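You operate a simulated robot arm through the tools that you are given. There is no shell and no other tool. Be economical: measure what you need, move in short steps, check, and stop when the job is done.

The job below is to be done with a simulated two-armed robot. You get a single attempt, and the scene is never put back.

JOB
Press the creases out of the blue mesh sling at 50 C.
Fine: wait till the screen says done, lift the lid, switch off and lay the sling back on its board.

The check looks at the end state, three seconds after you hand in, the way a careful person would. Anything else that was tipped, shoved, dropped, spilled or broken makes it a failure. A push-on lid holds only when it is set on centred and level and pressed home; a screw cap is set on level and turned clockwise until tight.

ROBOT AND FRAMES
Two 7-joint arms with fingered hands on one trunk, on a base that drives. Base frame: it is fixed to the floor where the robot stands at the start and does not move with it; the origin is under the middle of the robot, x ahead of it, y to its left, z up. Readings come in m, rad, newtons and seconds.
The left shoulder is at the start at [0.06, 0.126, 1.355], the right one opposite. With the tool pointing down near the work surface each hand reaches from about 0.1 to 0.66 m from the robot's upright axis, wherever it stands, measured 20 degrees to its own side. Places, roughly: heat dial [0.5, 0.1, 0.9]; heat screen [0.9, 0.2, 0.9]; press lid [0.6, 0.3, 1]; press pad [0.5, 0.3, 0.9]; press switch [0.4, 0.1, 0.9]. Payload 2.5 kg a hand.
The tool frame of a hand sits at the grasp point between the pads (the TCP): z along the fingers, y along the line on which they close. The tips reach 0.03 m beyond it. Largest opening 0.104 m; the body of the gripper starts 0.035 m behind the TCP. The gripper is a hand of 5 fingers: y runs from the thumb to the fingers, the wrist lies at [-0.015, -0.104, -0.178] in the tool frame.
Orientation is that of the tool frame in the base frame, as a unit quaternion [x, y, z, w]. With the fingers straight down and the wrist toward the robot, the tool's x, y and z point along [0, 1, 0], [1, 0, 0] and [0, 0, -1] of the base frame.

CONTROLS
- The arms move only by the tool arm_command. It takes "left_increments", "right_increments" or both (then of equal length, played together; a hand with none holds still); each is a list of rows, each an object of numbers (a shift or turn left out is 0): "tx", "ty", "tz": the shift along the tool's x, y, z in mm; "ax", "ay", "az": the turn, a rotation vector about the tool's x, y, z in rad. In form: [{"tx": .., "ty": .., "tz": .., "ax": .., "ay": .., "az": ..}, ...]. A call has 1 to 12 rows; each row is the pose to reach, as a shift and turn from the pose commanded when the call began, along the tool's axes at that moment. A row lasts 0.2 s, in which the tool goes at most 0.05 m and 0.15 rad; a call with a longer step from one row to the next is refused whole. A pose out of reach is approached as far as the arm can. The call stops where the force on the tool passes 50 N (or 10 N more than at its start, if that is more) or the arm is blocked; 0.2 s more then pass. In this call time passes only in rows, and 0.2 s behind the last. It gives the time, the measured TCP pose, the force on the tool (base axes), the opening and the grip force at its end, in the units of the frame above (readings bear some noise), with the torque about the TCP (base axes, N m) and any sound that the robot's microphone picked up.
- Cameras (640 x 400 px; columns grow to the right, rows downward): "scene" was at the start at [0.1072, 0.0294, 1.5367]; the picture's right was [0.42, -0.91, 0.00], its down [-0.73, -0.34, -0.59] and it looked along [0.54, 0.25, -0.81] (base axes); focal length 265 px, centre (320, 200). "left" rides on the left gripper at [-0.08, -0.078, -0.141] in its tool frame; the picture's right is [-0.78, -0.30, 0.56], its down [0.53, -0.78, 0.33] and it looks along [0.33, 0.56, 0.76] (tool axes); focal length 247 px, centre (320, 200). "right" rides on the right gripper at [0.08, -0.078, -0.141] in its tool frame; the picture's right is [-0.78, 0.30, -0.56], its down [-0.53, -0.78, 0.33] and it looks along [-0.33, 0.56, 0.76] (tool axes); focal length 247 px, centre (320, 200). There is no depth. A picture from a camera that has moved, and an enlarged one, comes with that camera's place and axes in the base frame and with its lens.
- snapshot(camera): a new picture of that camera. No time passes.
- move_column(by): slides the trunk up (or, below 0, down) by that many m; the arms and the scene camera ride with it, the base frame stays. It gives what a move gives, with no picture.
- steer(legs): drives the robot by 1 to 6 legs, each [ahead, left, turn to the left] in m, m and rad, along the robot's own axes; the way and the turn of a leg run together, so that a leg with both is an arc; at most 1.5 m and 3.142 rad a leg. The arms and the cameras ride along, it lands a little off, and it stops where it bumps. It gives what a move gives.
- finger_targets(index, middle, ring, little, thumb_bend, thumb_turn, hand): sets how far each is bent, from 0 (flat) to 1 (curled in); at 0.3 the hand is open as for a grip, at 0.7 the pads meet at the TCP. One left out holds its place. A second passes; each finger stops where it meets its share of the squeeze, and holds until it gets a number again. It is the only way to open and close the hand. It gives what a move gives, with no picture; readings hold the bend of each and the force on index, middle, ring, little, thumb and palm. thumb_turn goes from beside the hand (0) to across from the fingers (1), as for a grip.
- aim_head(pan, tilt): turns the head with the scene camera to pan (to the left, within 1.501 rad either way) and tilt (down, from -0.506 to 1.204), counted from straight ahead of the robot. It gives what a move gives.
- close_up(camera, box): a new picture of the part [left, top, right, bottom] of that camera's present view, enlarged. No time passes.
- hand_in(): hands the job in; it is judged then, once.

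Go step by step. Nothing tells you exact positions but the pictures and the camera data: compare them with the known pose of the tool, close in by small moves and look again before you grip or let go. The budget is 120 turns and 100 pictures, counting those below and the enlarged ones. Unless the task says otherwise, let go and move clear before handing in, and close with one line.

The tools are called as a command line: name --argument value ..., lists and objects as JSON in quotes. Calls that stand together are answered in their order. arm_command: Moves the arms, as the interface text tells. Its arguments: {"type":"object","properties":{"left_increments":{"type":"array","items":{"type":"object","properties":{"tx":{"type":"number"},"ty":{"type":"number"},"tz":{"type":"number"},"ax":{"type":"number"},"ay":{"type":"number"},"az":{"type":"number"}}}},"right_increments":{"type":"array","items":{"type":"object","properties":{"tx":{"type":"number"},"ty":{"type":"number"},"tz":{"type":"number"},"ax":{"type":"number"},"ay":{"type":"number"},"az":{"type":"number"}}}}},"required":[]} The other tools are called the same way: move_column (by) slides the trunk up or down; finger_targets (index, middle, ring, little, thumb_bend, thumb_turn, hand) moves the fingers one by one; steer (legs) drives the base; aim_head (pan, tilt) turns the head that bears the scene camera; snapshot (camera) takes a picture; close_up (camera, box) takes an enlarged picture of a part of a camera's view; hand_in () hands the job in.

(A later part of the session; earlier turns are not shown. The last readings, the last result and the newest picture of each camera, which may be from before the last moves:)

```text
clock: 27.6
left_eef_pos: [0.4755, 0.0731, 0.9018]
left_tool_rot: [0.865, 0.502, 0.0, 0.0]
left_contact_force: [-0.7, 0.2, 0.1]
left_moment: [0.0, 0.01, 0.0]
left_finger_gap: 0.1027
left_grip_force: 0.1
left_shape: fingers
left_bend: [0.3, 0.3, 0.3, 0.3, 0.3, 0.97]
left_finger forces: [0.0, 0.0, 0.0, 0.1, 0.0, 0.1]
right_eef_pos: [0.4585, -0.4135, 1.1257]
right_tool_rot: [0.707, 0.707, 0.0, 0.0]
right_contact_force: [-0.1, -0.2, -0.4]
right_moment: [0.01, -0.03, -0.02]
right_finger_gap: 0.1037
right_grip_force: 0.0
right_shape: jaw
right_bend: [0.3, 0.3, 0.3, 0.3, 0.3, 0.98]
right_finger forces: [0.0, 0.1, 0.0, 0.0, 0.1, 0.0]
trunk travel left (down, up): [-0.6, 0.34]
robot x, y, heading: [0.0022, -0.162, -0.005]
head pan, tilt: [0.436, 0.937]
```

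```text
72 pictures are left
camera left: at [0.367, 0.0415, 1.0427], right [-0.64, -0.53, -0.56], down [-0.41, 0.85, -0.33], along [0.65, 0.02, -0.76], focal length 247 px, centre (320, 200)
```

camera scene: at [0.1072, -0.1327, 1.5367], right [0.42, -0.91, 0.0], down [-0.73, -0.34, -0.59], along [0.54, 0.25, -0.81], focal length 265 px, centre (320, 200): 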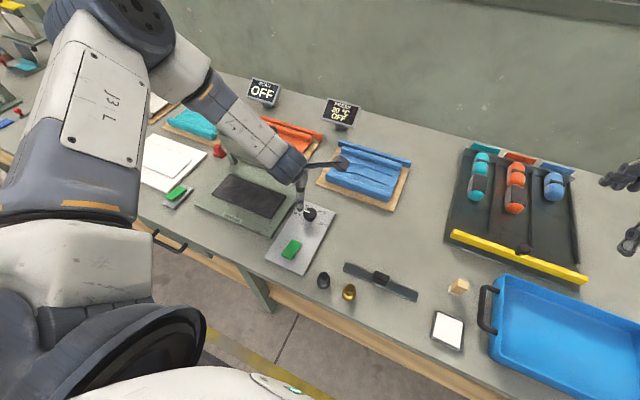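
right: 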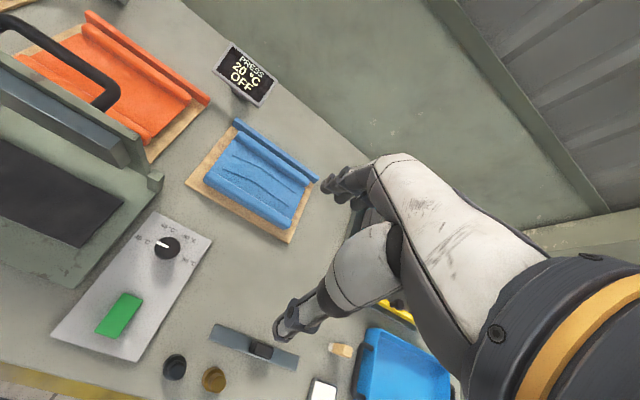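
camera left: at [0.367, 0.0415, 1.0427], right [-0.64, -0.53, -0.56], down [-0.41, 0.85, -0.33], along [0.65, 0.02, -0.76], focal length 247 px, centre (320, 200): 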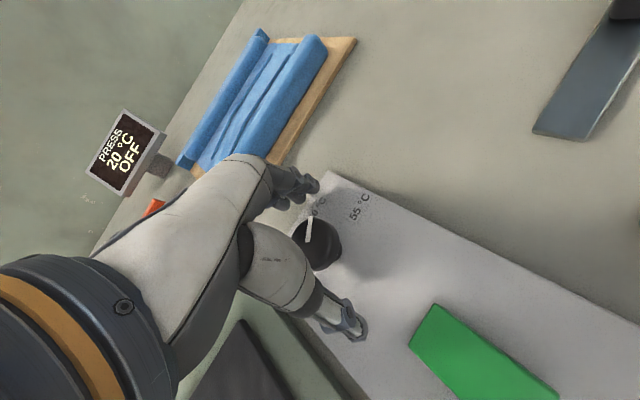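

I close on the knob and turn it back by 0.47 rad.

finger_targets --hand "left" --index 0.7 --middle 0.7 --ring 0.7 --little 0.7 --thumb_bend 0.7

arm_command --left_increments '[{"az": -0.1}, {"az": -0.2}, {"az": -0.3}, {"az": -0.4}, {"az": -0.47}]'

finger_targets --hand "left" --index 0.3 --middle 0.3 --ring 0.3 --little 0.3 --thumb_bend 0.3

arm_command --left_increments '[{"tz": -30}, {"tz": -70}, {"tz": -110}, {"tz": -110, "tx": 30}, {"tz": -110, "tx": 60}]'

close_up --camera "scene" --box '[285, 165, 335, 205]'

snapshot --camera "left"

```text
clock: 28.6
left_eef_pos: [0.4757, 0.0721, 0.9016]
left_tool_rot: [0.865, 0.502, -0.001, -0.001]
left_contact_force: [8.0, -2.9, -6.4]
left_moment: [0.02, -0.03, -0.04]
left_finger_gap: 0.0232
left_grip_force: 10.5
left_shape: fingers
left_bend: [0.61, 0.65, 0.69, 0.7, 0.63, 0.97]
left_finger forces: [7.8, 5.7, 1.2, 0.0, 6.7, 0.1]
right_eef_pos: [0.4595, -0.4133, 1.1254]
right_tool_rot: [0.707, 0.707, -0.001, -0.001]
right_contact_force: [0.0, 0.0, -0.4]
right_moment: [0.0, 0.01, 0.02]
right_finger_gap: 0.1038
right_grip_force: 0.0
right_shape: jaw
right_bend: [0.3, 0.3, 0.3, 0.3, 0.3, 0.98]
right_finger forces: [0.0, 0.1, 0.1, 0.1, 0.0, 0.0]
trunk travel left (down, up): [-0.6, 0.34]
robot x, y, heading: [-0.0009, -0.1604, 0.003]
head pan, tilt: [0.436, 0.937]
```

```text
clock: 29.8
left_eef_pos: [0.4774, 0.0718, 0.9002]
left_tool_rot: [0.725, 0.689, -0.001, 0.0]
left_contact_force: [4.5, -8.6, -4.0]
left_moment: [-0.08, -0.03, -0.08]
left_finger_gap: 0.0237
left_grip_force: 11.0
left_shape: fingers
left_bend: [0.61, 0.65, 0.7, 0.7, 0.64, 0.96]
left_finger forces: [9.1, 4.2, 0.1, 0.1, 8.2, 0.1]
right_eef_pos: [0.4589, -0.4136, 1.126]
right_tool_rot: [0.707, 0.707, 0.0, -0.001]
right_contact_force: [-0.3, -0.6, 0.3]
right_moment: [0.0, 0.0, 0.01]
right_finger_gap: 0.1037
right_grip_force: 0.0
right_shape: jaw
right_bend: [0.3, 0.3, 0.3, 0.3, 0.3, 0.98]
right_finger forces: [0.1, 0.1, 0.1, 0.1, 0.1, 0.0]
trunk travel left (down, up): [-0.6, 0.34]
robot x, y, heading: [-0.0, -0.1631, 0.002]
head pan, tilt: [0.436, 0.937]
```

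```text
clock: 30.8
left_eef_pos: [0.4779, 0.0739, 0.9013]
left_tool_rot: [0.724, 0.69, 0.0, 0.0]
left_contact_force: [0.5, 0.4, 0.6]
left_moment: [-0.04, -0.01, -0.02]
left_finger_gap: 0.1027
left_grip_force: 0.0
left_shape: fingers
left_bend: [0.3, 0.3, 0.3, 0.3, 0.3, 0.97]
left_finger forces: [0.0, 0.0, 0.0, 0.0, 0.1, 0.0]
right_eef_pos: [0.4598, -0.4121, 1.1249]
right_tool_rot: [0.707, 0.707, 0.001, 0.0]
right_contact_force: [0.1, 0.8, -0.2]
right_moment: [-0.03, 0.0, 0.0]
right_finger_gap: 0.1037
right_grip_force: 0.0
right_shape: jaw
right_bend: [0.3, 0.3, 0.3, 0.3, 0.3, 0.98]
right_finger forces: [0.1, 0.1, 0.1, 0.0, 0.0, 0.0]
trunk travel left (down, up): [-0.6, 0.34]
robot x, y, heading: [-0.0061, -0.1605, 0.001]
head pan, tilt: [0.436, 0.937]
```

```text
clock: 32.0
left_eef_pos: [0.483, 0.1327, 1.0112]
left_tool_rot: [0.724, 0.69, -0.001, -0.001]
left_contact_force: [-0.3, -0.5, -0.2]
left_moment: [0.02, 0.03, -0.01]
left_finger_gap: 0.1029
left_grip_force: 0.1
left_shape: fingers
left_bend: [0.3, 0.3, 0.3, 0.3, 0.3, 0.97]
left_finger forces: [0.0, 0.1, 0.0, 0.1, 0.0, 0.1]
right_eef_pos: [0.4595, -0.4128, 1.1255]
right_tool_rot: [0.707, 0.707, 0.0, 0.0]
right_contact_force: [0.2, 0.3, -0.5]
right_moment: [-0.01, -0.02, -0.02]
right_finger_gap: 0.1034
right_grip_force: 0.0
right_shape: jaw
right_bend: [0.3, 0.3, 0.3, 0.3, 0.3, 0.98]
right_finger forces: [0.0, 0.0, 0.0, 0.0, 0.0, 0.0]
trunk travel left (down, up): [-0.6, 0.34]
robot x, y, heading: [0.0006, -0.1657, 0.002]
head pan, tilt: [0.436, 0.937]
```

```text
10.00 times, centred on (310, 185) of scene
camera zoom: at [0.107, -0.1327, 1.3867], right [0.42, -0.91, 0.0], down [-0.73, -0.34, -0.59], along [0.54, 0.25, -0.81], focal length 2654 px, centre (420, 350)
```

zoom: 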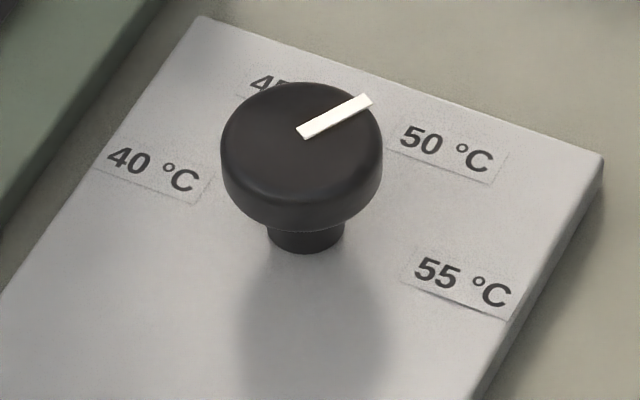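

```text
70 pictures are left
camera left: at [0.4002, 0.0569, 1.1542], right [-0.33, -0.76, -0.56], down [-0.75, 0.57, -0.33], along [0.57, 0.31, -0.76], focal length 247 px, centre (320, 200)
```

left: 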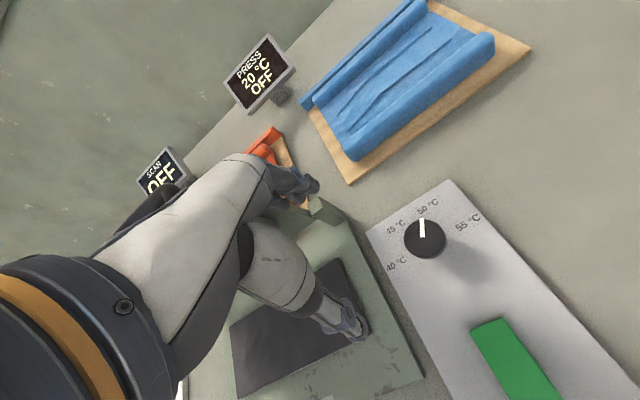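

The pointer is now at about 28° against the label's 30°, so it's on 50 °C. Next is the sling. I'll raise the left hand, carry it across to the sling's y, then drive forward a little.

arm_command --left_increments '[{"tz": -40}, {"tz": -80}, {"tz": -80, "tx": -40, "az": -0.05}, {"tz": -80, "tx": -80, "az": -0.05}, {"tz": -80, "tx": -120, "az": -0.05}]'

steer --legs '[[0.09, -0.03, 0]]'

snapshot --camera "scene"

```text
clock: 33.2
left_eef_pos: [0.4798, 0.0128, 1.0894]
left_tool_rot: [0.707, 0.708, 0.0, 0.0]
left_contact_force: [0.5, -0.3, -0.1]
left_moment: [0.05, 0.0, 0.0]
left_finger_gap: 0.1028
left_grip_force: 0.0
left_shape: fingers
left_bend: [0.3, 0.3, 0.3, 0.3, 0.3, 0.97]
left_finger forces: [0.1, 0.0, 0.0, 0.0, 0.0, 0.0]
right_eef_pos: [0.4597, -0.4137, 1.1262]
right_tool_rot: [0.707, 0.707, 0.001, 0.0]
right_contact_force: [0.2, 0.3, -0.5]
right_moment: [0.02, 0.01, -0.02]
right_finger_gap: 0.1036
right_grip_force: 0.1
right_shape: jaw
right_bend: [0.3, 0.3, 0.3, 0.3, 0.3, 0.98]
right_finger forces: [0.0, 0.0, 0.1, 0.1, 0.0, 0.1]
trunk travel left (down, up): [-0.6, 0.34]
robot x, y, heading: [0.0018, -0.1643, 0.0]
head pan, tilt: [0.436, 0.937]
```

```text
clock: 34.3
left_eef_pos: [0.5698, -0.015, 1.09]
left_tool_rot: [0.706, 0.709, 0.0, 0.0]
left_contact_force: [-0.4, 0.5, 0.1]
left_moment: [0.01, 0.03, 0.0]
left_finger_gap: 0.1032
left_grip_force: 0.1
left_shape: fingers
left_bend: [0.3, 0.3, 0.3, 0.3, 0.3, 0.97]
left_finger forces: [0.0, 0.0, 0.1, 0.0, 0.1, 0.0]
right_eef_pos: [0.552, -0.4423, 1.1247]
right_tool_rot: [0.706, 0.708, 0.0, 0.0]
right_contact_force: [-0.1, 0.8, 0.0]
right_moment: [0.02, 0.01, 0.03]
right_finger_gap: 0.1038
right_grip_force: 0.1
right_shape: jaw
right_bend: [0.3, 0.3, 0.3, 0.3, 0.3, 0.98]
right_finger forces: [0.1, 0.1, 0.1, 0.0, 0.0, 0.0]
trunk travel left (down, up): [-0.6, 0.34]
robot x, y, heading: [0.0935, -0.1928, 0.003]
head pan, tilt: [0.436, 0.937]
```

```text
69 pictures are left
camera scene: at [0.1984, -0.1636, 1.3866], right [0.43, -0.91, 0.0], down [-0.73, -0.34, -0.59], along [0.54, 0.25, -0.81], focal length 265 px, centre (320, 200)
```

scene: 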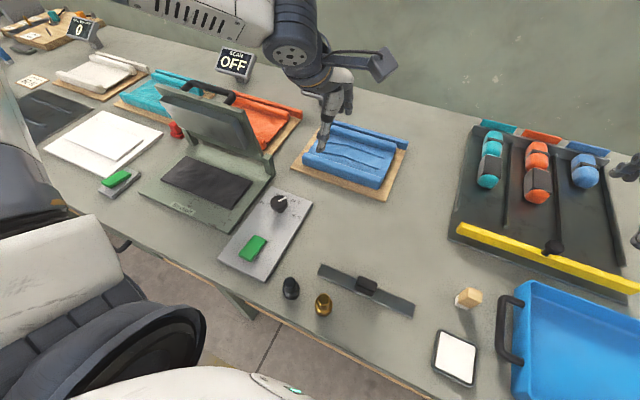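

I drove forward without bumping. Now the left hand moves above the near roll.

arm_command --left_increments '[{"ty": 35}, {"ty": 66}, {"ty": 66, "tz": 45}, {"ty": 66, "tz": 90}, {"ty": 66, "tz": 115}]'

snapshot --camera "left"

close_up --camera "scene" --box '[270, 80, 430, 220]'

```text
clock: 35.5
left_eef_pos: [0.6347, -0.0173, 0.9754]
left_tool_rot: [0.707, 0.708, 0.0, 0.0]
left_contact_force: [0.2, 0.4, 0.1]
left_moment: [0.01, -0.03, 0.0]
left_finger_gap: 0.1031
left_grip_force: 0.1
left_shape: fingers
left_bend: [0.3, 0.3, 0.3, 0.3, 0.3, 0.97]
left_finger forces: [0.1, 0.0, 0.0, 0.0, 0.1, 0.0]
right_eef_pos: [0.5513, -0.4436, 1.1259]
right_tool_rot: [0.706, 0.708, 0.0, 0.0]
right_contact_force: [0.4, 0.7, 0.4]
right_moment: [0.0, -0.02, 0.0]
right_finger_gap: 0.1036
right_grip_force: 0.1
right_shape: jaw
right_bend: [0.3, 0.3, 0.3, 0.3, 0.3, 0.98]
right_finger forces: [0.0, 0.0, 0.0, 0.0, 0.1, 0.1]
trunk travel left (down, up): [-0.6, 0.34]
robot x, y, heading: [0.0888, -0.1939, 0.003]
head pan, tilt: [0.436, 0.937]
```

```text
68 pictures are left
camera left: at [0.5563, -0.0979, 1.1171], right [-0.29, -0.78, -0.56], down [-0.78, 0.53, -0.33], along [0.55, 0.34, -0.76], focal length 247 px, centre (320, 200)
```

left: 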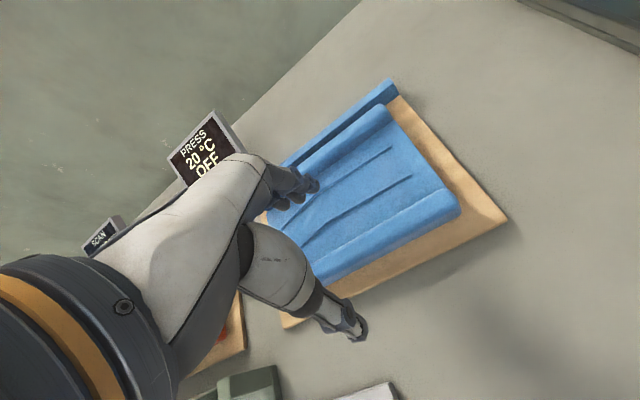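

```text
2.86 times, centred on (350, 150) of scene
camera zoom: at [0.1976, -0.1632, 1.3867], right [0.43, -0.91, 0.0], down [-0.73, -0.34, -0.59], along [0.54, 0.25, -0.81], focal length 758 px, centre (234, 343)
```

zoom: 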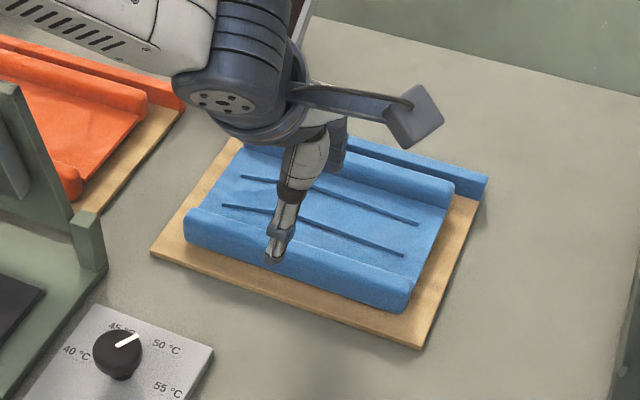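

The near roll is centred at about x 0.640, and the sling's middle is at y -0.01. I centre over it and lower to grasp height.

arm_command --left_increments '[{"ty": 5, "tx": 6, "tz": 30}, {"ty": 5, "tx": 6, "tz": 55}, {"ty": 5, "tx": 6, "tz": 68}]'

snapshot --camera "left"

close_up --camera "scene" --box '[270, 80, 430, 220]'

```text
clock: 36.3
left_eef_pos: [0.6254, 0.0011, 0.927]
left_tool_rot: [0.706, 0.708, 0.0, 0.0]
left_contact_force: [-0.3, 0.4, 0.1]
left_moment: [0.02, 0.01, 0.01]
left_finger_gap: 0.1031
left_grip_force: 0.0
left_shape: fingers
left_bend: [0.3, 0.3, 0.3, 0.3, 0.3, 0.97]
left_finger forces: [0.1, 0.0, 0.0, 0.0, 0.1, 0.0]
left hand out of reach, approached as far as the arm can: row 2, 3
right_eef_pos: [0.5499, -0.4434, 1.1251]
right_tool_rot: [0.706, 0.708, -0.001, 0.0]
right_contact_force: [-0.9, -0.7, 1.4]
right_moment: [-0.02, -0.02, 0.03]
right_finger_gap: 0.1036
right_grip_force: 0.1
right_shape: jaw
right_bend: [0.3, 0.3, 0.3, 0.3, 0.3, 0.98]
right_finger forces: [0.1, 0.0, 0.1, 0.1, 0.0, 0.1]
trunk travel left (down, up): [-0.6, 0.34]
robot x, y, heading: [0.086, -0.1908, 0.005]
head pan, tilt: [0.436, 0.937]
```

```text
66 pictures are left
camera left: at [0.5474, -0.0794, 1.069], right [-0.29, -0.78, -0.56], down [-0.78, 0.53, -0.33], along [0.55, 0.34, -0.76], focal length 247 px, centre (320, 200)
```

left: 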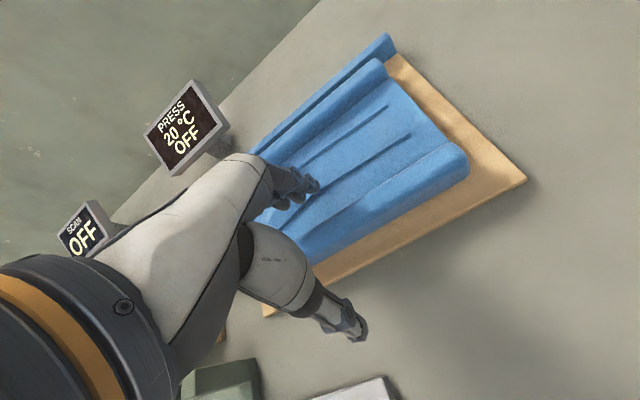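

```text
2.86 times, centred on (350, 150) of scene
camera zoom: at [0.1975, -0.1631, 1.3867], right [0.43, -0.91, 0.0], down [-0.73, -0.34, -0.59], along [0.54, 0.25, -0.81], focal length 758 px, centre (234, 343)
```

zoom: 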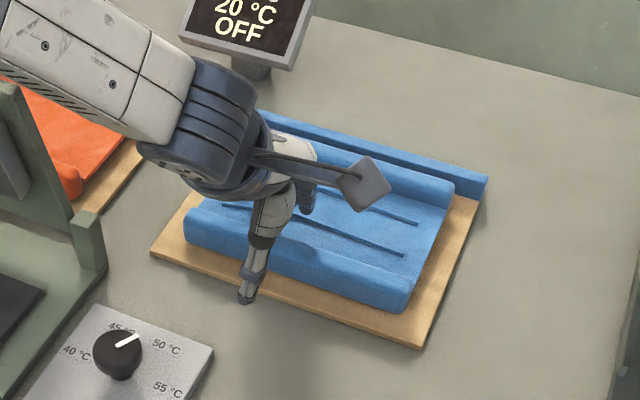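

This is the low-height limit again. I raise the arm, lower the trunk further, and come back.

arm_command --left_increments '[{"tz": -45}, {"tz": -90}, {"tz": -130}]'

move_column --by -0.13

snapshot --camera "scene"

```text
clock: 37.1
left_eef_pos: [0.6243, 0.0027, 1.0579]
left_tool_rot: [0.706, 0.709, 0.0, 0.0]
left_contact_force: [0.2, 0.1, -0.9]
left_moment: [-0.02, -0.02, 0.04]
left_finger_gap: 0.1028
left_grip_force: 0.1
left_shape: fingers
left_bend: [0.3, 0.3, 0.3, 0.3, 0.3, 0.97]
left_finger forces: [0.0, 0.0, 0.0, 0.0, 0.1, 0.1]
right_eef_pos: [0.5497, -0.4431, 1.1262]
right_tool_rot: [0.706, 0.708, 0.0, 0.0]
right_contact_force: [0.0, 0.1, 0.7]
right_moment: [0.04, 0.03, 0.01]
right_finger_gap: 0.1038
right_grip_force: 0.0
right_shape: jaw
right_bend: [0.3, 0.3, 0.3, 0.3, 0.3, 0.98]
right_finger forces: [0.1, 0.0, 0.1, 0.0, 0.0, 0.1]
trunk travel left (down, up): [-0.6, 0.34]
robot x, y, heading: [0.0906, -0.1896, 0.001]
head pan, tilt: [0.436, 0.937]
```

```text
clock: 38.7
left_eef_pos: [0.6259, 0.0013, 0.9274]
left_tool_rot: [0.706, 0.709, 0.0, 0.0]
left_contact_force: [0.2, 0.0, 0.1]
left_moment: [0.0, -0.04, -0.01]
left_finger_gap: 0.103
left_grip_force: 0.0
left_shape: fingers
left_bend: [0.3, 0.3, 0.3, 0.3, 0.3, 0.97]
left_finger forces: [0.0, 0.1, 0.1, 0.0, 0.0, 0.0]
right_eef_pos: [0.549, -0.4428, 0.9971]
right_tool_rot: [0.707, 0.707, 0.0, 0.0]
right_contact_force: [0.3, -0.3, 0.4]
right_moment: [0.01, -0.03, -0.02]
right_finger_gap: 0.1039
right_grip_force: 0.1
right_shape: jaw
right_bend: [0.3, 0.3, 0.3, 0.3, 0.3, 0.98]
right_finger forces: [0.0, 0.0, 0.1, 0.0, 0.0, 0.0]
trunk travel left (down, up): [-0.47, 0.47]
robot x, y, heading: [0.0908, -0.1913, 0.001]
head pan, tilt: [0.436, 0.937]
```

```text
64 pictures are left
camera scene: at [0.1974, -0.1632, 1.2568], right [0.43, -0.91, 0.0], down [-0.73, -0.34, -0.59], along [0.54, 0.25, -0.81], focal length 265 px, centre (320, 200)
```

scene: 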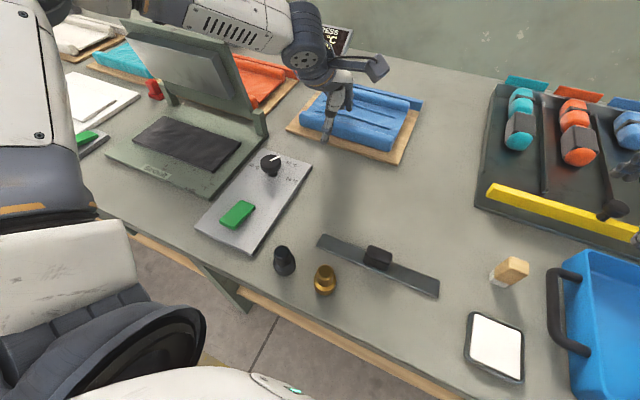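

Now I align over the roll, lower to z 0.905, and lift the right arm for clearance.

arm_command --left_increments '[{"tx": -6, "ty": 7}, {"tx": -12, "ty": 14}, {"tx": -12, "ty": 14, "tz": 12}, {"tx": -12, "ty": 14, "tz": 22}]' --right_increments '[{"tz": -40}, {"tz": -80}, {"tz": -120}, {"tz": -150}]'

snapshot --camera "left"

close_up --camera "scene" --box '[260, 50, 440, 190]'

```text
clock: 39.7
left_eef_pos: [0.6396, -0.0071, 0.9083]
left_tool_rot: [0.706, 0.708, 0.001, 0.0]
left_contact_force: [-0.7, 0.4, -0.1]
left_moment: [0.02, -0.02, -0.03]
left_finger_gap: 0.1028
left_grip_force: 0.1
left_shape: fingers
left_bend: [0.3, 0.3, 0.3, 0.3, 0.3, 0.97]
left_finger forces: [0.0, 0.1, 0.1, 0.1, 0.0, 0.0]
right_eef_pos: [0.5487, -0.4421, 1.147]
right_tool_rot: [0.707, 0.708, 0.0, 0.0]
right_contact_force: [-0.4, 0.2, 0.2]
right_moment: [-0.01, 0.04, -0.03]
right_finger_gap: 0.1034
right_grip_force: 0.1
right_shape: jaw
right_bend: [0.3, 0.3, 0.3, 0.3, 0.3, 0.98]
right_finger forces: [0.0, 0.0, 0.0, 0.0, 0.1, 0.0]
trunk travel left (down, up): [-0.47, 0.47]
robot x, y, heading: [0.0957, -0.1887, -0.004]
head pan, tilt: [0.436, 0.937]
```

```text
63 pictures are left
camera left: at [0.5615, -0.0883, 1.0493], right [-0.29, -0.78, -0.56], down [-0.78, 0.53, -0.33], along [0.56, 0.34, -0.76], focal length 247 px, centre (320, 200)
```

left: 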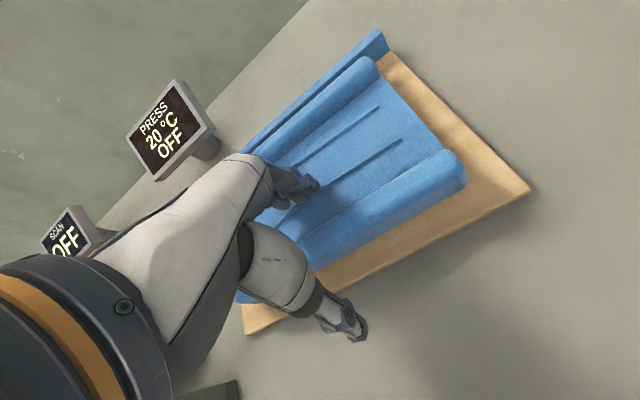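

```text
2.86 times, centred on (350, 120) of scene
camera zoom: at [0.1974, -0.1631, 1.2567], right [0.43, -0.91, 0.0], down [-0.73, -0.34, -0.59], along [0.54, 0.25, -0.81], focal length 758 px, centre (234, 429)
```

zoom: 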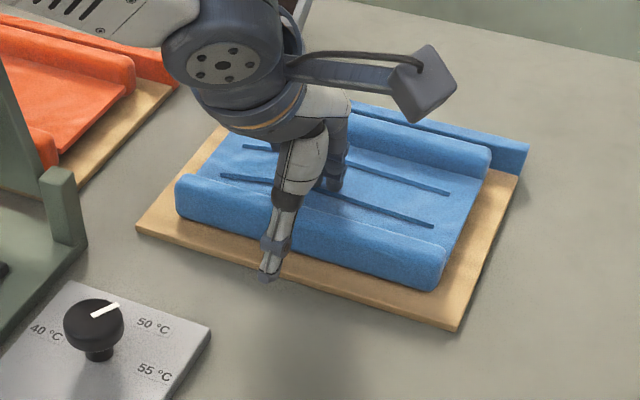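

The thumb is in front of the roll and the fingers are behind it. I lower 4 mm and close.

arm_command --left_increments '[{"tz": 4}]'

finger_targets --hand "left" --index 0.7 --middle 0.7 --ring 0.7 --little 0.7 --thumb_bend 0.7

close_up --camera "scene" --box '[260, 50, 440, 190]'

```text
clock: 40.1
left_eef_pos: [0.64, -0.0086, 0.9039]
left_tool_rot: [0.706, 0.708, 0.001, 0.001]
left_contact_force: [-0.9, -0.1, 4.4]
left_moment: [0.05, -0.21, 0.01]
left_finger_gap: 0.1028
left_grip_force: 1.7
left_shape: fingers
left_bend: [0.3, 0.3, 0.3, 0.3, 0.3, 0.97]
left_finger forces: [0.0, 3.6, 0.0, 0.0, 0.0, 0.0]
right_eef_pos: [0.5483, -0.4423, 1.1464]
right_tool_rot: [0.706, 0.708, 0.0, -0.001]
right_contact_force: [0.0, 0.3, -0.4]
right_moment: [-0.01, -0.01, -0.01]
right_finger_gap: 0.1035
right_grip_force: 0.0
right_shape: jaw
right_bend: [0.3, 0.3, 0.3, 0.3, 0.3, 0.98]
right_finger forces: [0.0, 0.0, 0.0, 0.1, 0.0, 0.1]
trunk travel left (down, up): [-0.47, 0.47]
robot x, y, heading: [0.0914, -0.1934, 0.007]
head pan, tilt: [0.436, 0.937]
```

```text
clock: 41.1
left_eef_pos: [0.6415, -0.0093, 0.9071]
left_tool_rot: [0.706, 0.708, 0.002, 0.003]
left_contact_force: [10.4, 0.0, 18.6]
left_moment: [-0.01, -0.45, -0.2]
left_finger_gap: 0.0196
left_grip_force: 18.2
left_shape: fingers
left_bend: [0.64, 0.64, 0.65, 0.7, 0.63, 0.97]
left_finger forces: [9.1, 14.8, 4.3, 0.0, 7.6, 0.1]
right_eef_pos: [0.5488, -0.4435, 1.1463]
right_tool_rot: [0.706, 0.708, 0.0, 0.0]
right_contact_force: [-0.3, 0.4, -0.2]
right_moment: [0.02, 0.01, -0.02]
right_finger_gap: 0.1039
right_grip_force: 0.0
right_shape: jaw
right_bend: [0.3, 0.3, 0.3, 0.3, 0.3, 0.98]
right_finger forces: [0.0, 0.1, 0.1, 0.0, 0.0, 0.0]
trunk travel left (down, up): [-0.47, 0.47]
robot x, y, heading: [0.0886, -0.1915, -0.0]
head pan, tilt: [0.436, 0.937]
```

```text
2.86 times, centred on (350, 120) of scene
camera zoom: at [0.1967, -0.1639, 1.2569], right [0.43, -0.91, 0.0], down [-0.73, -0.34, -0.59], along [0.54, 0.25, -0.8], focal length 758 px, centre (234, 429)
```

zoom: 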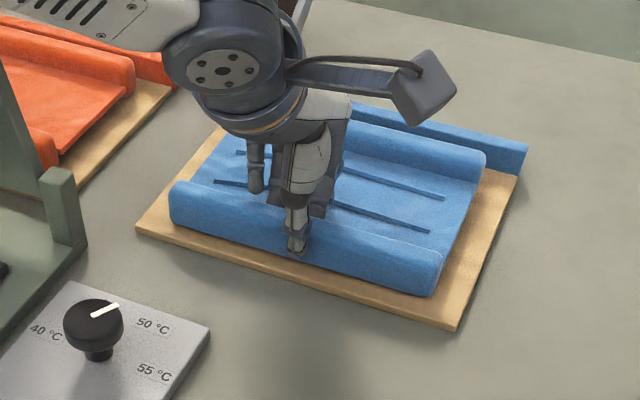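

The roll is pinched. I lift slowly.

arm_command --left_increments '[{"tz": -10}, {"tz": -25}, {"tz": -45}, {"tz": -70}]'

snapshot --camera "scene"

snapshot --camera "left"

```text
clock: 42.1
left_eef_pos: [0.638, -0.0086, 0.9699]
left_tool_rot: [0.706, 0.708, -0.001, 0.0]
left_contact_force: [0.0, -0.4, -1.4]
left_moment: [-0.04, 0.09, 0.0]
left_finger_gap: 0.0197
left_grip_force: 7.9
left_shape: fingers
left_bend: [0.64, 0.67, 0.69, 0.7, 0.63, 0.96]
left_finger forces: [4.5, 2.4, 0.9, 0.0, 7.9, 0.0]
right_eef_pos: [0.5486, -0.4429, 1.1474]
right_tool_rot: [0.706, 0.708, 0.001, -0.001]
right_contact_force: [-0.1, -1.1, -0.3]
right_moment: [-0.01, -0.03, 0.0]
right_finger_gap: 0.1035
right_grip_force: 0.1
right_shape: jaw
right_bend: [0.3, 0.3, 0.3, 0.3, 0.3, 0.98]
right_finger forces: [0.1, 0.1, 0.0, 0.1, 0.0, 0.0]
trunk travel left (down, up): [-0.47, 0.47]
robot x, y, heading: [0.0918, -0.1948, 0.004]
head pan, tilt: [0.436, 0.937]
```

```text
60 pictures are left
camera scene: at [0.1974, -0.1633, 1.2567], right [0.43, -0.91, 0.0], down [-0.73, -0.34, -0.59], along [0.54, 0.25, -0.81], focal length 265 px, centre (320, 200)
```

scene: 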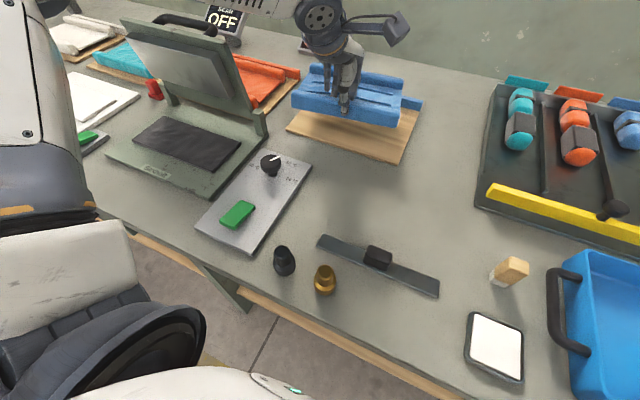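

```text
59 pictures are left
camera left: at [0.5601, -0.0884, 1.1124], right [-0.29, -0.78, -0.56], down [-0.78, 0.53, -0.33], along [0.55, 0.34, -0.76], focal length 247 px, centre (320, 200)
```

left: 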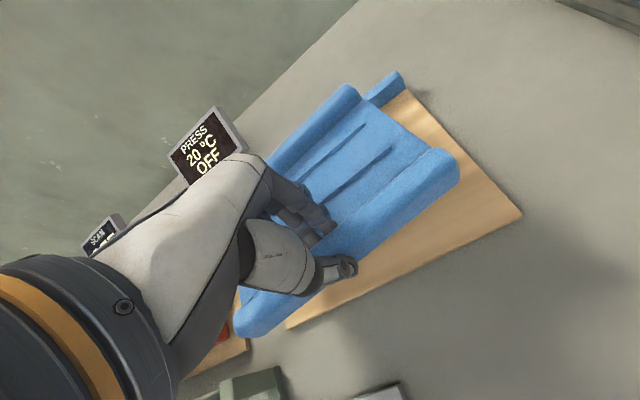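

The sling is held level like a stiff panel. I'll raise a bit more, back away from the lid's line, then drive left to the press.

arm_command --left_increments '[{"tz": -20}, {"tz": -40}]'

steer --legs '[[-0.2, 0, 0], [0, 0.284, 0]]'

snapshot --camera "scene"

snapshot --camera "left"

```text
clock: 42.7
left_eef_pos: [0.6395, -0.0112, 1.0114]
left_tool_rot: [0.706, 0.708, 0.0, 0.0]
left_contact_force: [0.1, 0.2, -1.8]
left_moment: [-0.03, 0.12, 0.0]
left_finger_gap: 0.0194
left_grip_force: 7.8
left_shape: fingers
left_bend: [0.64, 0.67, 0.69, 0.7, 0.63, 0.96]
left_finger forces: [4.6, 2.3, 1.0, 0.0, 7.8, 0.0]
right_eef_pos: [0.5495, -0.4419, 1.1465]
right_tool_rot: [0.706, 0.708, 0.0, -0.001]
right_contact_force: [1.0, 0.4, 0.9]
right_moment: [-0.01, 0.01, -0.02]
right_finger_gap: 0.1036
right_grip_force: 0.1
right_shape: jaw
right_bend: [0.3, 0.3, 0.3, 0.3, 0.3, 0.98]
right_finger forces: [0.1, 0.0, 0.0, 0.1, 0.0, 0.0]
trunk travel left (down, up): [-0.47, 0.47]
robot x, y, heading: [0.0912, -0.1935, -0.001]
head pan, tilt: [0.436, 0.937]
```

```text
clock: 45.9
left_eef_pos: [0.4367, 0.2667, 1.0124]
left_tool_rot: [0.707, 0.707, 0.0, 0.0]
left_contact_force: [0.2, -0.1, -0.4]
left_moment: [-0.02, 0.0, 0.0]
left_finger_gap: 0.0014
left_grip_force: 0.1
left_shape: fingers
left_bend: [0.7, 0.7, 0.7, 0.7, 0.7, 0.98]
left_finger forces: [0.0, 0.0, 0.0, 0.0, 0.0, 0.0]
right_eef_pos: [0.3467, -0.1666, 1.1464]
right_tool_rot: [0.707, 0.708, 0.0, 0.0]
right_contact_force: [-0.7, 0.4, 0.0]
right_moment: [0.03, 0.01, 0.03]
right_finger_gap: 0.1039
right_grip_force: 0.2
right_shape: jaw
right_bend: [0.3, 0.3, 0.3, 0.3, 0.3, 0.98]
right_finger forces: [0.1, 0.0, 0.1, 0.1, 0.0, 0.0]
trunk travel left (down, up): [-0.47, 0.47]
robot x, y, heading: [-0.1132, 0.0855, -0.001]
head pan, tilt: [0.436, 0.937]
```

```text
58 pictures are left
camera scene: at [-0.0049, 0.1143, 1.2567], right [0.42, -0.91, 0.0], down [-0.73, -0.34, -0.59], along [0.54, 0.25, -0.81], focal length 265 px, centre (320, 200)
```

scene: 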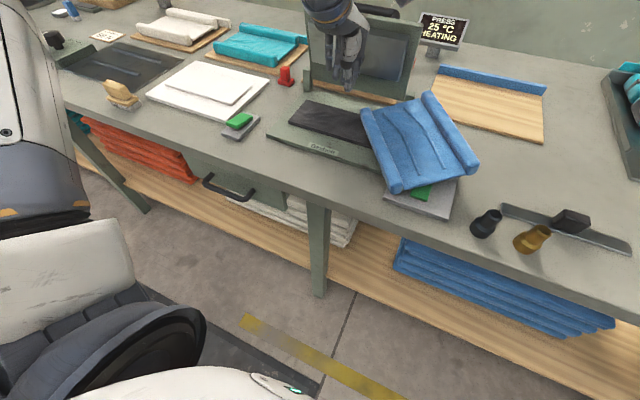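

```text
57 pictures are left
camera left: at [0.3589, 0.1866, 1.1535], right [-0.3, -0.78, -0.56], down [-0.78, 0.53, -0.33], along [0.56, 0.33, -0.76], focal length 247 px, centre (320, 200)
```

left: 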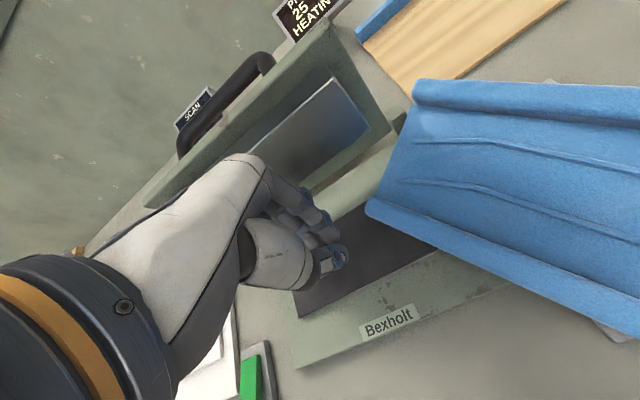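

The sling hit the lid post during the drive and dropped onto the control panel, and the switch got pressed (the screen says HEATING). I look closer to plan the recovery.

close_up --camera "scene" --box '[250, 60, 560, 260]'

close_up --camera "left" --box '[340, 50, 640, 350]'

snapshot --camera "right"

```text
2.00 times, centred on (405, 160) of scene
camera zoom: at [-0.0049, 0.1143, 1.2567], right [0.42, -0.91, 0.0], down [-0.73, -0.34, -0.59], along [0.54, 0.25, -0.81], focal length 531 px, centre (150, 280)
```

zoom: 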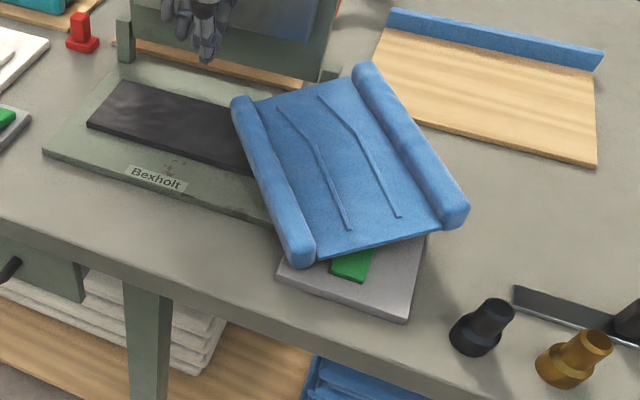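

```text
1.33 times, centred on (490, 200) of left
camera zoom: at [0.3589, 0.1866, 1.1535], right [-0.3, -0.78, -0.56], down [-0.78, 0.53, -0.33], along [0.56, 0.33, -0.76], focal length 329 px, centre (93, 200)
```

zoom: 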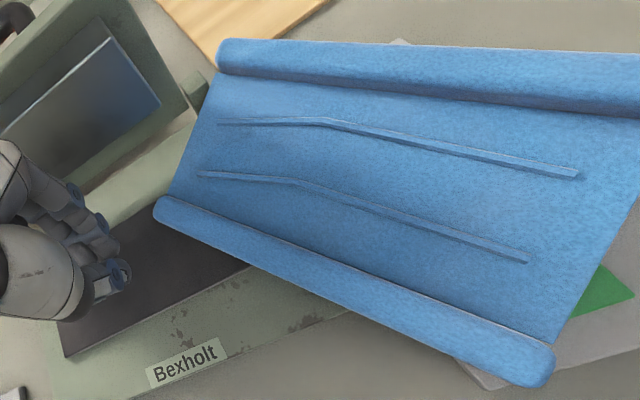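

```text
54 pictures are left
camera right: at [0.2682, -0.088, 1.2882], right [0.3, -0.78, 0.56], down [-0.78, -0.53, -0.33], along [0.56, -0.33, -0.76], focal length 247 px, centre (320, 200)
```

right: 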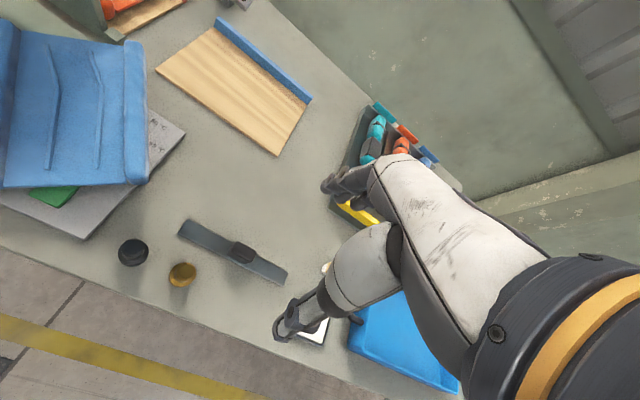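

The sling lies rotated about 57°, leaning on the knob, with its former near roll now at the left around [0.39, 0.175]. I raise and open the left hand, reposition the base, and turn the hand to match that roll.

arm_command --left_increments '[{"ty": -40, "tz": -25}, {"ty": -80, "tz": -40}, {"ty": -100, "tz": -40}]'

finger_targets --hand "left" --index 0.3 --middle 0.3 --ring 0.3 --little 0.3 --thumb_bend 0.3

steer --legs '[[0.055, -0.09, 0]]'

arm_command --left_increments '[{"az": 0.14}, {"az": 0.28}, {"az": 0.42}, {"az": 0.56}, {"az": 0.7}, {"az": 0.84}, {"az": 0.98}]'

snapshot --camera "left"

snapshot --camera "scene"

```text
clock: 46.6
left_eef_pos: [0.3387, 0.2657, 1.0527]
left_tool_rot: [0.707, 0.707, 0.0, 0.0]
left_contact_force: [0.0, -0.2, -0.5]
left_moment: [-0.01, 0.01, 0.03]
left_finger_gap: 0.0012
left_grip_force: 0.1
left_shape: fingers
left_bend: [0.7, 0.7, 0.7, 0.7, 0.7, 0.98]
left_finger forces: [0.0, 0.1, 0.0, 0.0, 0.0, 0.0]
right_eef_pos: [0.3452, -0.1658, 1.147]
right_tool_rot: [0.708, 0.706, 0.0, 0.0]
right_contact_force: [0.8, -0.4, -0.3]
right_moment: [-0.01, -0.01, 0.01]
right_finger_gap: 0.1037
right_grip_force: 0.0
right_shape: jaw
right_bend: [0.3, 0.3, 0.3, 0.3, 0.3, 0.98]
right_finger forces: [0.0, 0.0, 0.0, 0.1, 0.1, 0.0]
trunk travel left (down, up): [-0.47, 0.47]
robot x, y, heading: [-0.1091, 0.0834, -0.002]
head pan, tilt: [0.436, 0.937]
```

```text
clock: 47.6
left_eef_pos: [0.3384, 0.2645, 1.0536]
left_tool_rot: [0.707, 0.707, 0.001, 0.0]
left_contact_force: [0.1, 0.5, 0.1]
left_moment: [0.01, -0.02, -0.01]
left_finger_gap: 0.1026
left_grip_force: 0.0
left_shape: fingers
left_bend: [0.3, 0.3, 0.3, 0.3, 0.3, 0.98]
left_finger forces: [0.0, 0.0, 0.0, 0.0, 0.0, 0.1]
right_eef_pos: [0.3453, -0.1669, 1.1475]
right_tool_rot: [0.707, 0.707, 0.0, -0.001]
right_contact_force: [0.3, 0.5, 0.4]
right_moment: [0.0, -0.03, -0.02]
right_finger_gap: 0.1039
right_grip_force: 0.1
right_shape: jaw
right_bend: [0.3, 0.3, 0.3, 0.3, 0.3, 0.98]
right_finger forces: [0.0, 0.0, 0.0, 0.0, 0.0, 0.0]
trunk travel left (down, up): [-0.47, 0.47]
robot x, y, heading: [-0.1132, 0.0833, 0.002]
head pan, tilt: [0.436, 0.937]
```

```text
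clock: 48.8
left_eef_pos: [0.3939, 0.1748, 1.0522]
left_tool_rot: [0.707, 0.707, 0.0, 0.001]
left_contact_force: [-0.4, -0.7, 0.4]
left_moment: [0.01, -0.04, 0.0]
left_finger_gap: 0.1031
left_grip_force: 0.1
left_shape: fingers
left_bend: [0.3, 0.3, 0.3, 0.3, 0.3, 0.98]
left_finger forces: [0.0, 0.0, 0.1, 0.0, 0.1, 0.1]
right_eef_pos: [0.4024, -0.2589, 1.1459]
right_tool_rot: [0.707, 0.707, 0.001, 0.0]
right_contact_force: [-0.2, -0.7, 0.6]
right_moment: [0.03, 0.02, 0.04]
right_finger_gap: 0.1038
right_grip_force: 0.0
right_shape: jaw
right_bend: [0.3, 0.3, 0.3, 0.3, 0.3, 0.98]
right_finger forces: [0.0, 0.0, 0.0, 0.0, 0.0, 0.0]
trunk travel left (down, up): [-0.47, 0.47]
robot x, y, heading: [-0.0599, -0.0071, 0.003]
head pan, tilt: [0.436, 0.937]
```

```text
clock: 50.4
left_eef_pos: [0.3943, 0.174, 1.0531]
left_tool_rot: [0.957, 0.291, 0.0, 0.002]
left_contact_force: [0.1, -0.1, 0.5]
left_moment: [0.01, -0.01, 0.01]
left_finger_gap: 0.1028
left_grip_force: 0.0
left_shape: fingers
left_bend: [0.3, 0.3, 0.3, 0.3, 0.3, 0.98]
left_finger forces: [0.0, 0.0, 0.0, 0.0, 0.0, 0.1]
right_eef_pos: [0.4018, -0.2562, 1.1473]
right_tool_rot: [0.707, 0.707, 0.0, 0.0]
right_contact_force: [0.2, 0.3, 0.1]
right_moment: [-0.04, -0.01, -0.04]
right_finger_gap: 0.1039
right_grip_force: 0.1
right_shape: jaw
right_bend: [0.3, 0.3, 0.3, 0.3, 0.3, 0.98]
right_finger forces: [0.1, 0.0, 0.0, 0.0, 0.0, 0.0]
trunk travel left (down, up): [-0.47, 0.47]
robot x, y, heading: [-0.0581, -0.0017, -0.004]
head pan, tilt: [0.436, 0.937]
```

```text
53 pictures are left
camera left: at [0.284, 0.1953, 1.195], right [-0.81, -0.19, -0.56], down [0.01, 0.94, -0.33], along [0.59, -0.28, -0.76], focal length 247 px, centre (320, 200)
```

left: 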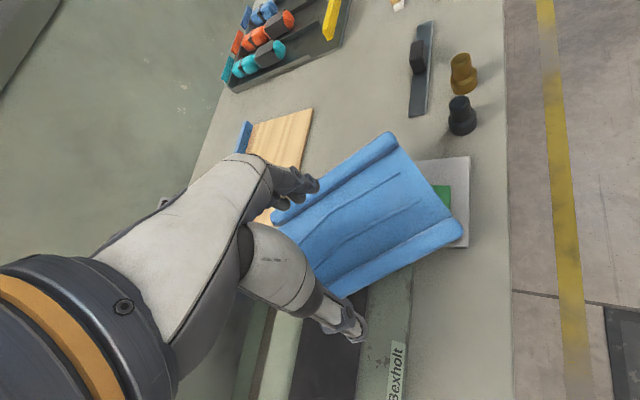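

```text
52 pictures are left
camera scene: at [0.0509, 0.0239, 1.2567], right [0.42, -0.91, 0.0], down [-0.73, -0.34, -0.59], along [0.54, 0.25, -0.81], focal length 265 px, centre (320, 200)
```

scene: 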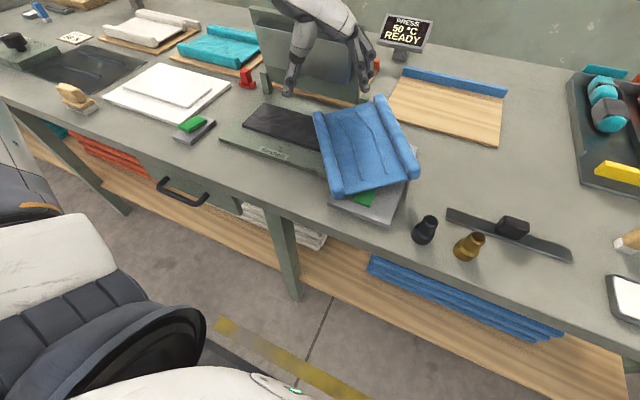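

The screen now says 50 °C READY, so the dial is right and the press is hot. The hand is aligned over the left roll, so I descend partway and check.

arm_command --left_increments '[{"tz": 40}, {"tz": 80}, {"tz": 108}]'

snapshot --camera "left"

close_up --camera "scene" --box '[220, 60, 440, 240]'

```text
clock: 51.2
left_eef_pos: [0.3945, 0.1739, 0.9452]
left_tool_rot: [0.957, 0.291, 0.001, -0.001]
left_contact_force: [-0.3, -0.5, -0.1]
left_moment: [0.0, 0.03, -0.02]
left_finger_gap: 0.1028
left_grip_force: 0.1
left_shape: fingers
left_bend: [0.3, 0.3, 0.3, 0.3, 0.3, 0.98]
left_finger forces: [0.0, 0.1, 0.0, 0.0, 0.0, 0.0]
right_eef_pos: [0.4007, -0.2571, 1.1469]
right_tool_rot: [0.706, 0.708, 0.0, 0.0]
right_contact_force: [-0.5, -0.2, 0.0]
right_moment: [0.0, 0.01, 0.02]
right_finger_gap: 0.1037
right_grip_force: 0.1
right_shape: jaw
right_bend: [0.3, 0.3, 0.3, 0.3, 0.3, 0.98]
right_finger forces: [0.0, 0.0, 0.1, 0.0, 0.0, 0.0]
trunk travel left (down, up): [-0.47, 0.47]
robot x, y, heading: [-0.0571, -0.0053, 0.004]
head pan, tilt: [0.436, 0.937]
```

```text
51 pictures are left
camera left: at [0.2845, 0.1938, 1.0869], right [-0.81, -0.19, -0.56], down [0.01, 0.94, -0.33], along [0.59, -0.28, -0.76], focal length 247 px, centre (320, 200)
```

left: 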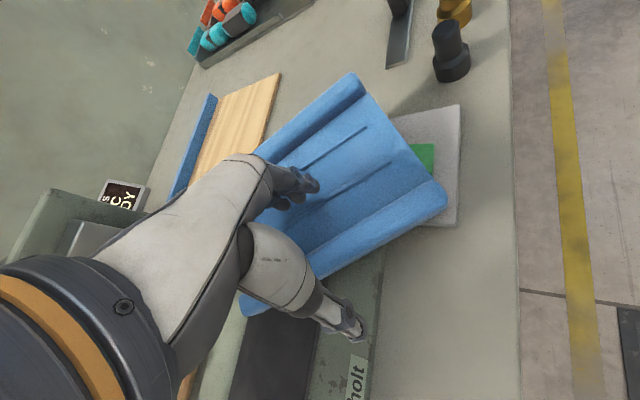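

```text
2.22 times, centred on (330, 150) of scene
camera zoom: at [0.0508, 0.0239, 1.2567], right [0.42, -0.91, 0.0], down [-0.73, -0.34, -0.59], along [0.54, 0.25, -0.81], focal length 590 px, centre (298, 311)
```

zoom: 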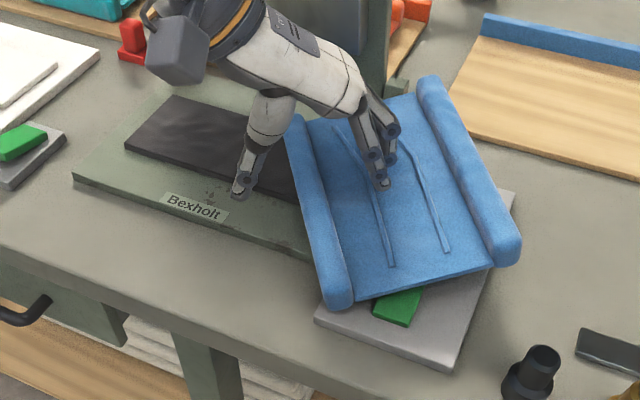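

It's well centred on the roll. I descend in small steps while watching the force.

arm_command --left_increments '[{"tz": 8}, {"tz": 16}]'

arm_command --left_increments '[{"tz": 5}, {"tz": 9}]'

close_up --camera "scene" --box '[220, 60, 440, 240]'

```text
clock: 51.8
left_eef_pos: [0.3936, 0.1745, 0.9292]
left_tool_rot: [0.957, 0.291, 0.001, 0.001]
left_contact_force: [0.6, -0.4, 1.8]
left_moment: [-0.09, -0.09, 0.02]
left_finger_gap: 0.103
left_grip_force: 0.3
left_shape: fingers
left_bend: [0.3, 0.3, 0.3, 0.3, 0.3, 0.98]
left_finger forces: [0.1, 1.7, 0.0, 0.0, 0.0, 0.0]
right_eef_pos: [0.4014, -0.2562, 1.1473]
right_tool_rot: [0.707, 0.707, 0.0, 0.0]
right_contact_force: [-0.8, -0.8, -0.4]
right_moment: [-0.01, -0.01, -0.03]
right_finger_gap: 0.1035
right_grip_force: 0.0
right_shape: jaw
right_bend: [0.3, 0.3, 0.3, 0.3, 0.3, 0.98]
right_finger forces: [0.1, 0.1, 0.0, 0.0, 0.1, 0.0]
trunk travel left (down, up): [-0.47, 0.47]
robot x, y, heading: [-0.0546, -0.0047, -0.001]
head pan, tilt: [0.436, 0.937]
```

```text
clock: 52.4
left_eef_pos: [0.3955, 0.1736, 0.9259]
left_tool_rot: [0.956, 0.292, 0.007, 0.006]
left_contact_force: [-6.2, 3.0, 29.1]
left_moment: [-1.13, -1.22, -0.09]
left_finger_gap: 0.1024
left_grip_force: 15.0
left_shape: fingers
left_bend: [0.3, 0.3, 0.3, 0.3, 0.3, 0.98]
left_finger forces: [0.1, 30.0, 0.0, 0.1, 0.1, 0.0]
right_eef_pos: [0.3983, -0.2564, 1.1488]
right_tool_rot: [0.707, 0.707, 0.001, 0.001]
right_contact_force: [-0.1, -0.2, 0.3]
right_moment: [0.03, -0.02, -0.04]
right_finger_gap: 0.1037
right_grip_force: 0.0
right_shape: jaw
right_bend: [0.3, 0.3, 0.3, 0.3, 0.3, 0.98]
right_finger forces: [0.0, 0.0, 0.0, 0.0, 0.1, 0.0]
trunk travel left (down, up): [-0.47, 0.47]
robot x, y, heading: [-0.0568, -0.0054, -0.001]
head pan, tilt: [0.436, 0.937]
```

```text
2.22 times, centred on (330, 150) of scene
camera zoom: at [0.0478, 0.0236, 1.2575], right [0.42, -0.91, 0.0], down [-0.73, -0.34, -0.59], along [0.54, 0.25, -0.8], focal length 590 px, centre (298, 311)
```

zoom: 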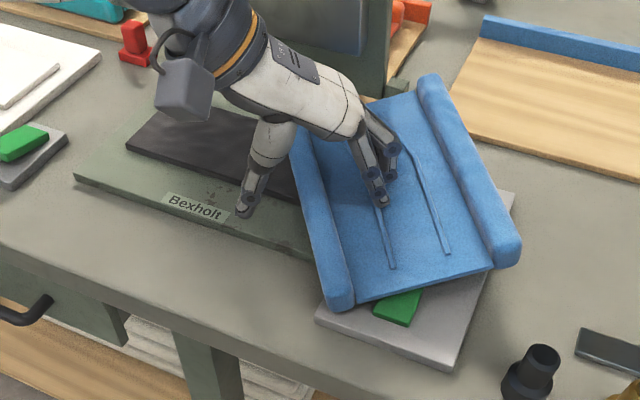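

The finger rests on the sling at about z 0.928, so I back off a few mm and close.

arm_command --left_increments '[{"tz": -7}]'

finger_targets --hand "left" --index 0.75 --middle 0.75 --ring 0.75 --little 0.75 --thumb_bend 0.75

close_up --camera "scene" --box '[220, 60, 440, 240]'

```text
clock: 52.8
left_eef_pos: [0.3943, 0.1751, 0.9284]
left_tool_rot: [0.957, 0.291, 0.001, -0.001]
left_contact_force: [-1.8, 2.1, 14.8]
left_moment: [-0.57, -0.64, 0.0]
left_finger_gap: 0.1032
left_grip_force: 6.8
left_shape: fingers
left_bend: [0.3, 0.3, 0.3, 0.3, 0.3, 0.98]
left_finger forces: [0.0, 14.7, 0.1, 0.0, 0.0, 0.0]
right_eef_pos: [0.4008, -0.2568, 1.1478]
right_tool_rot: [0.707, 0.707, 0.001, 0.0]
right_contact_force: [0.4, 0.3, 0.3]
right_moment: [0.01, -0.04, 0.0]
right_finger_gap: 0.104
right_grip_force: 0.1
right_shape: jaw
right_bend: [0.3, 0.3, 0.3, 0.3, 0.3, 0.98]
right_finger forces: [0.0, 0.1, 0.0, 0.0, 0.0, 0.1]
trunk travel left (down, up): [-0.47, 0.47]
robot x, y, heading: [-0.0568, -0.0039, -0.001]
head pan, tilt: [0.436, 0.937]
```

```text
clock: 53.8
left_eef_pos: [0.3933, 0.175, 0.9257]
left_tool_rot: [0.957, 0.291, -0.001, -0.001]
left_contact_force: [-4.4, -1.2, -2.0]
left_moment: [0.08, 0.29, -0.27]
left_finger_gap: 0.0189
left_grip_force: 17.3
left_shape: fingers
left_bend: [0.74, 0.73, 0.73, 0.75, 0.61, 0.96]
left_finger forces: [5.7, 5.0, 5.1, 0.0, 18.2, 0.0]
right_eef_pos: [0.4005, -0.2567, 1.1469]
right_tool_rot: [0.707, 0.707, 0.0, 0.0]
right_contact_force: [-0.7, 0.3, -0.6]
right_moment: [0.0, -0.02, 0.01]
right_finger_gap: 0.1037
right_grip_force: 0.1
right_shape: jaw
right_bend: [0.3, 0.3, 0.3, 0.3, 0.3, 0.98]
right_finger forces: [0.0, 0.0, 0.0, 0.0, 0.0, 0.0]
trunk travel left (down, up): [-0.47, 0.47]
robot x, y, heading: [-0.0555, -0.0067, 0.004]
head pan, tilt: [0.436, 0.937]
```

```text
2.22 times, centred on (330, 150) of scene
camera zoom: at [0.0504, 0.0238, 1.2567], right [0.42, -0.91, 0.0], down [-0.73, -0.34, -0.59], along [0.54, 0.25, -0.81], focal length 590 px, centre (298, 311)
```

zoom: 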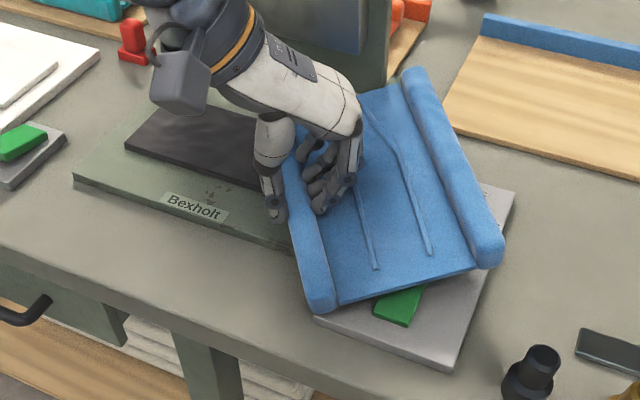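

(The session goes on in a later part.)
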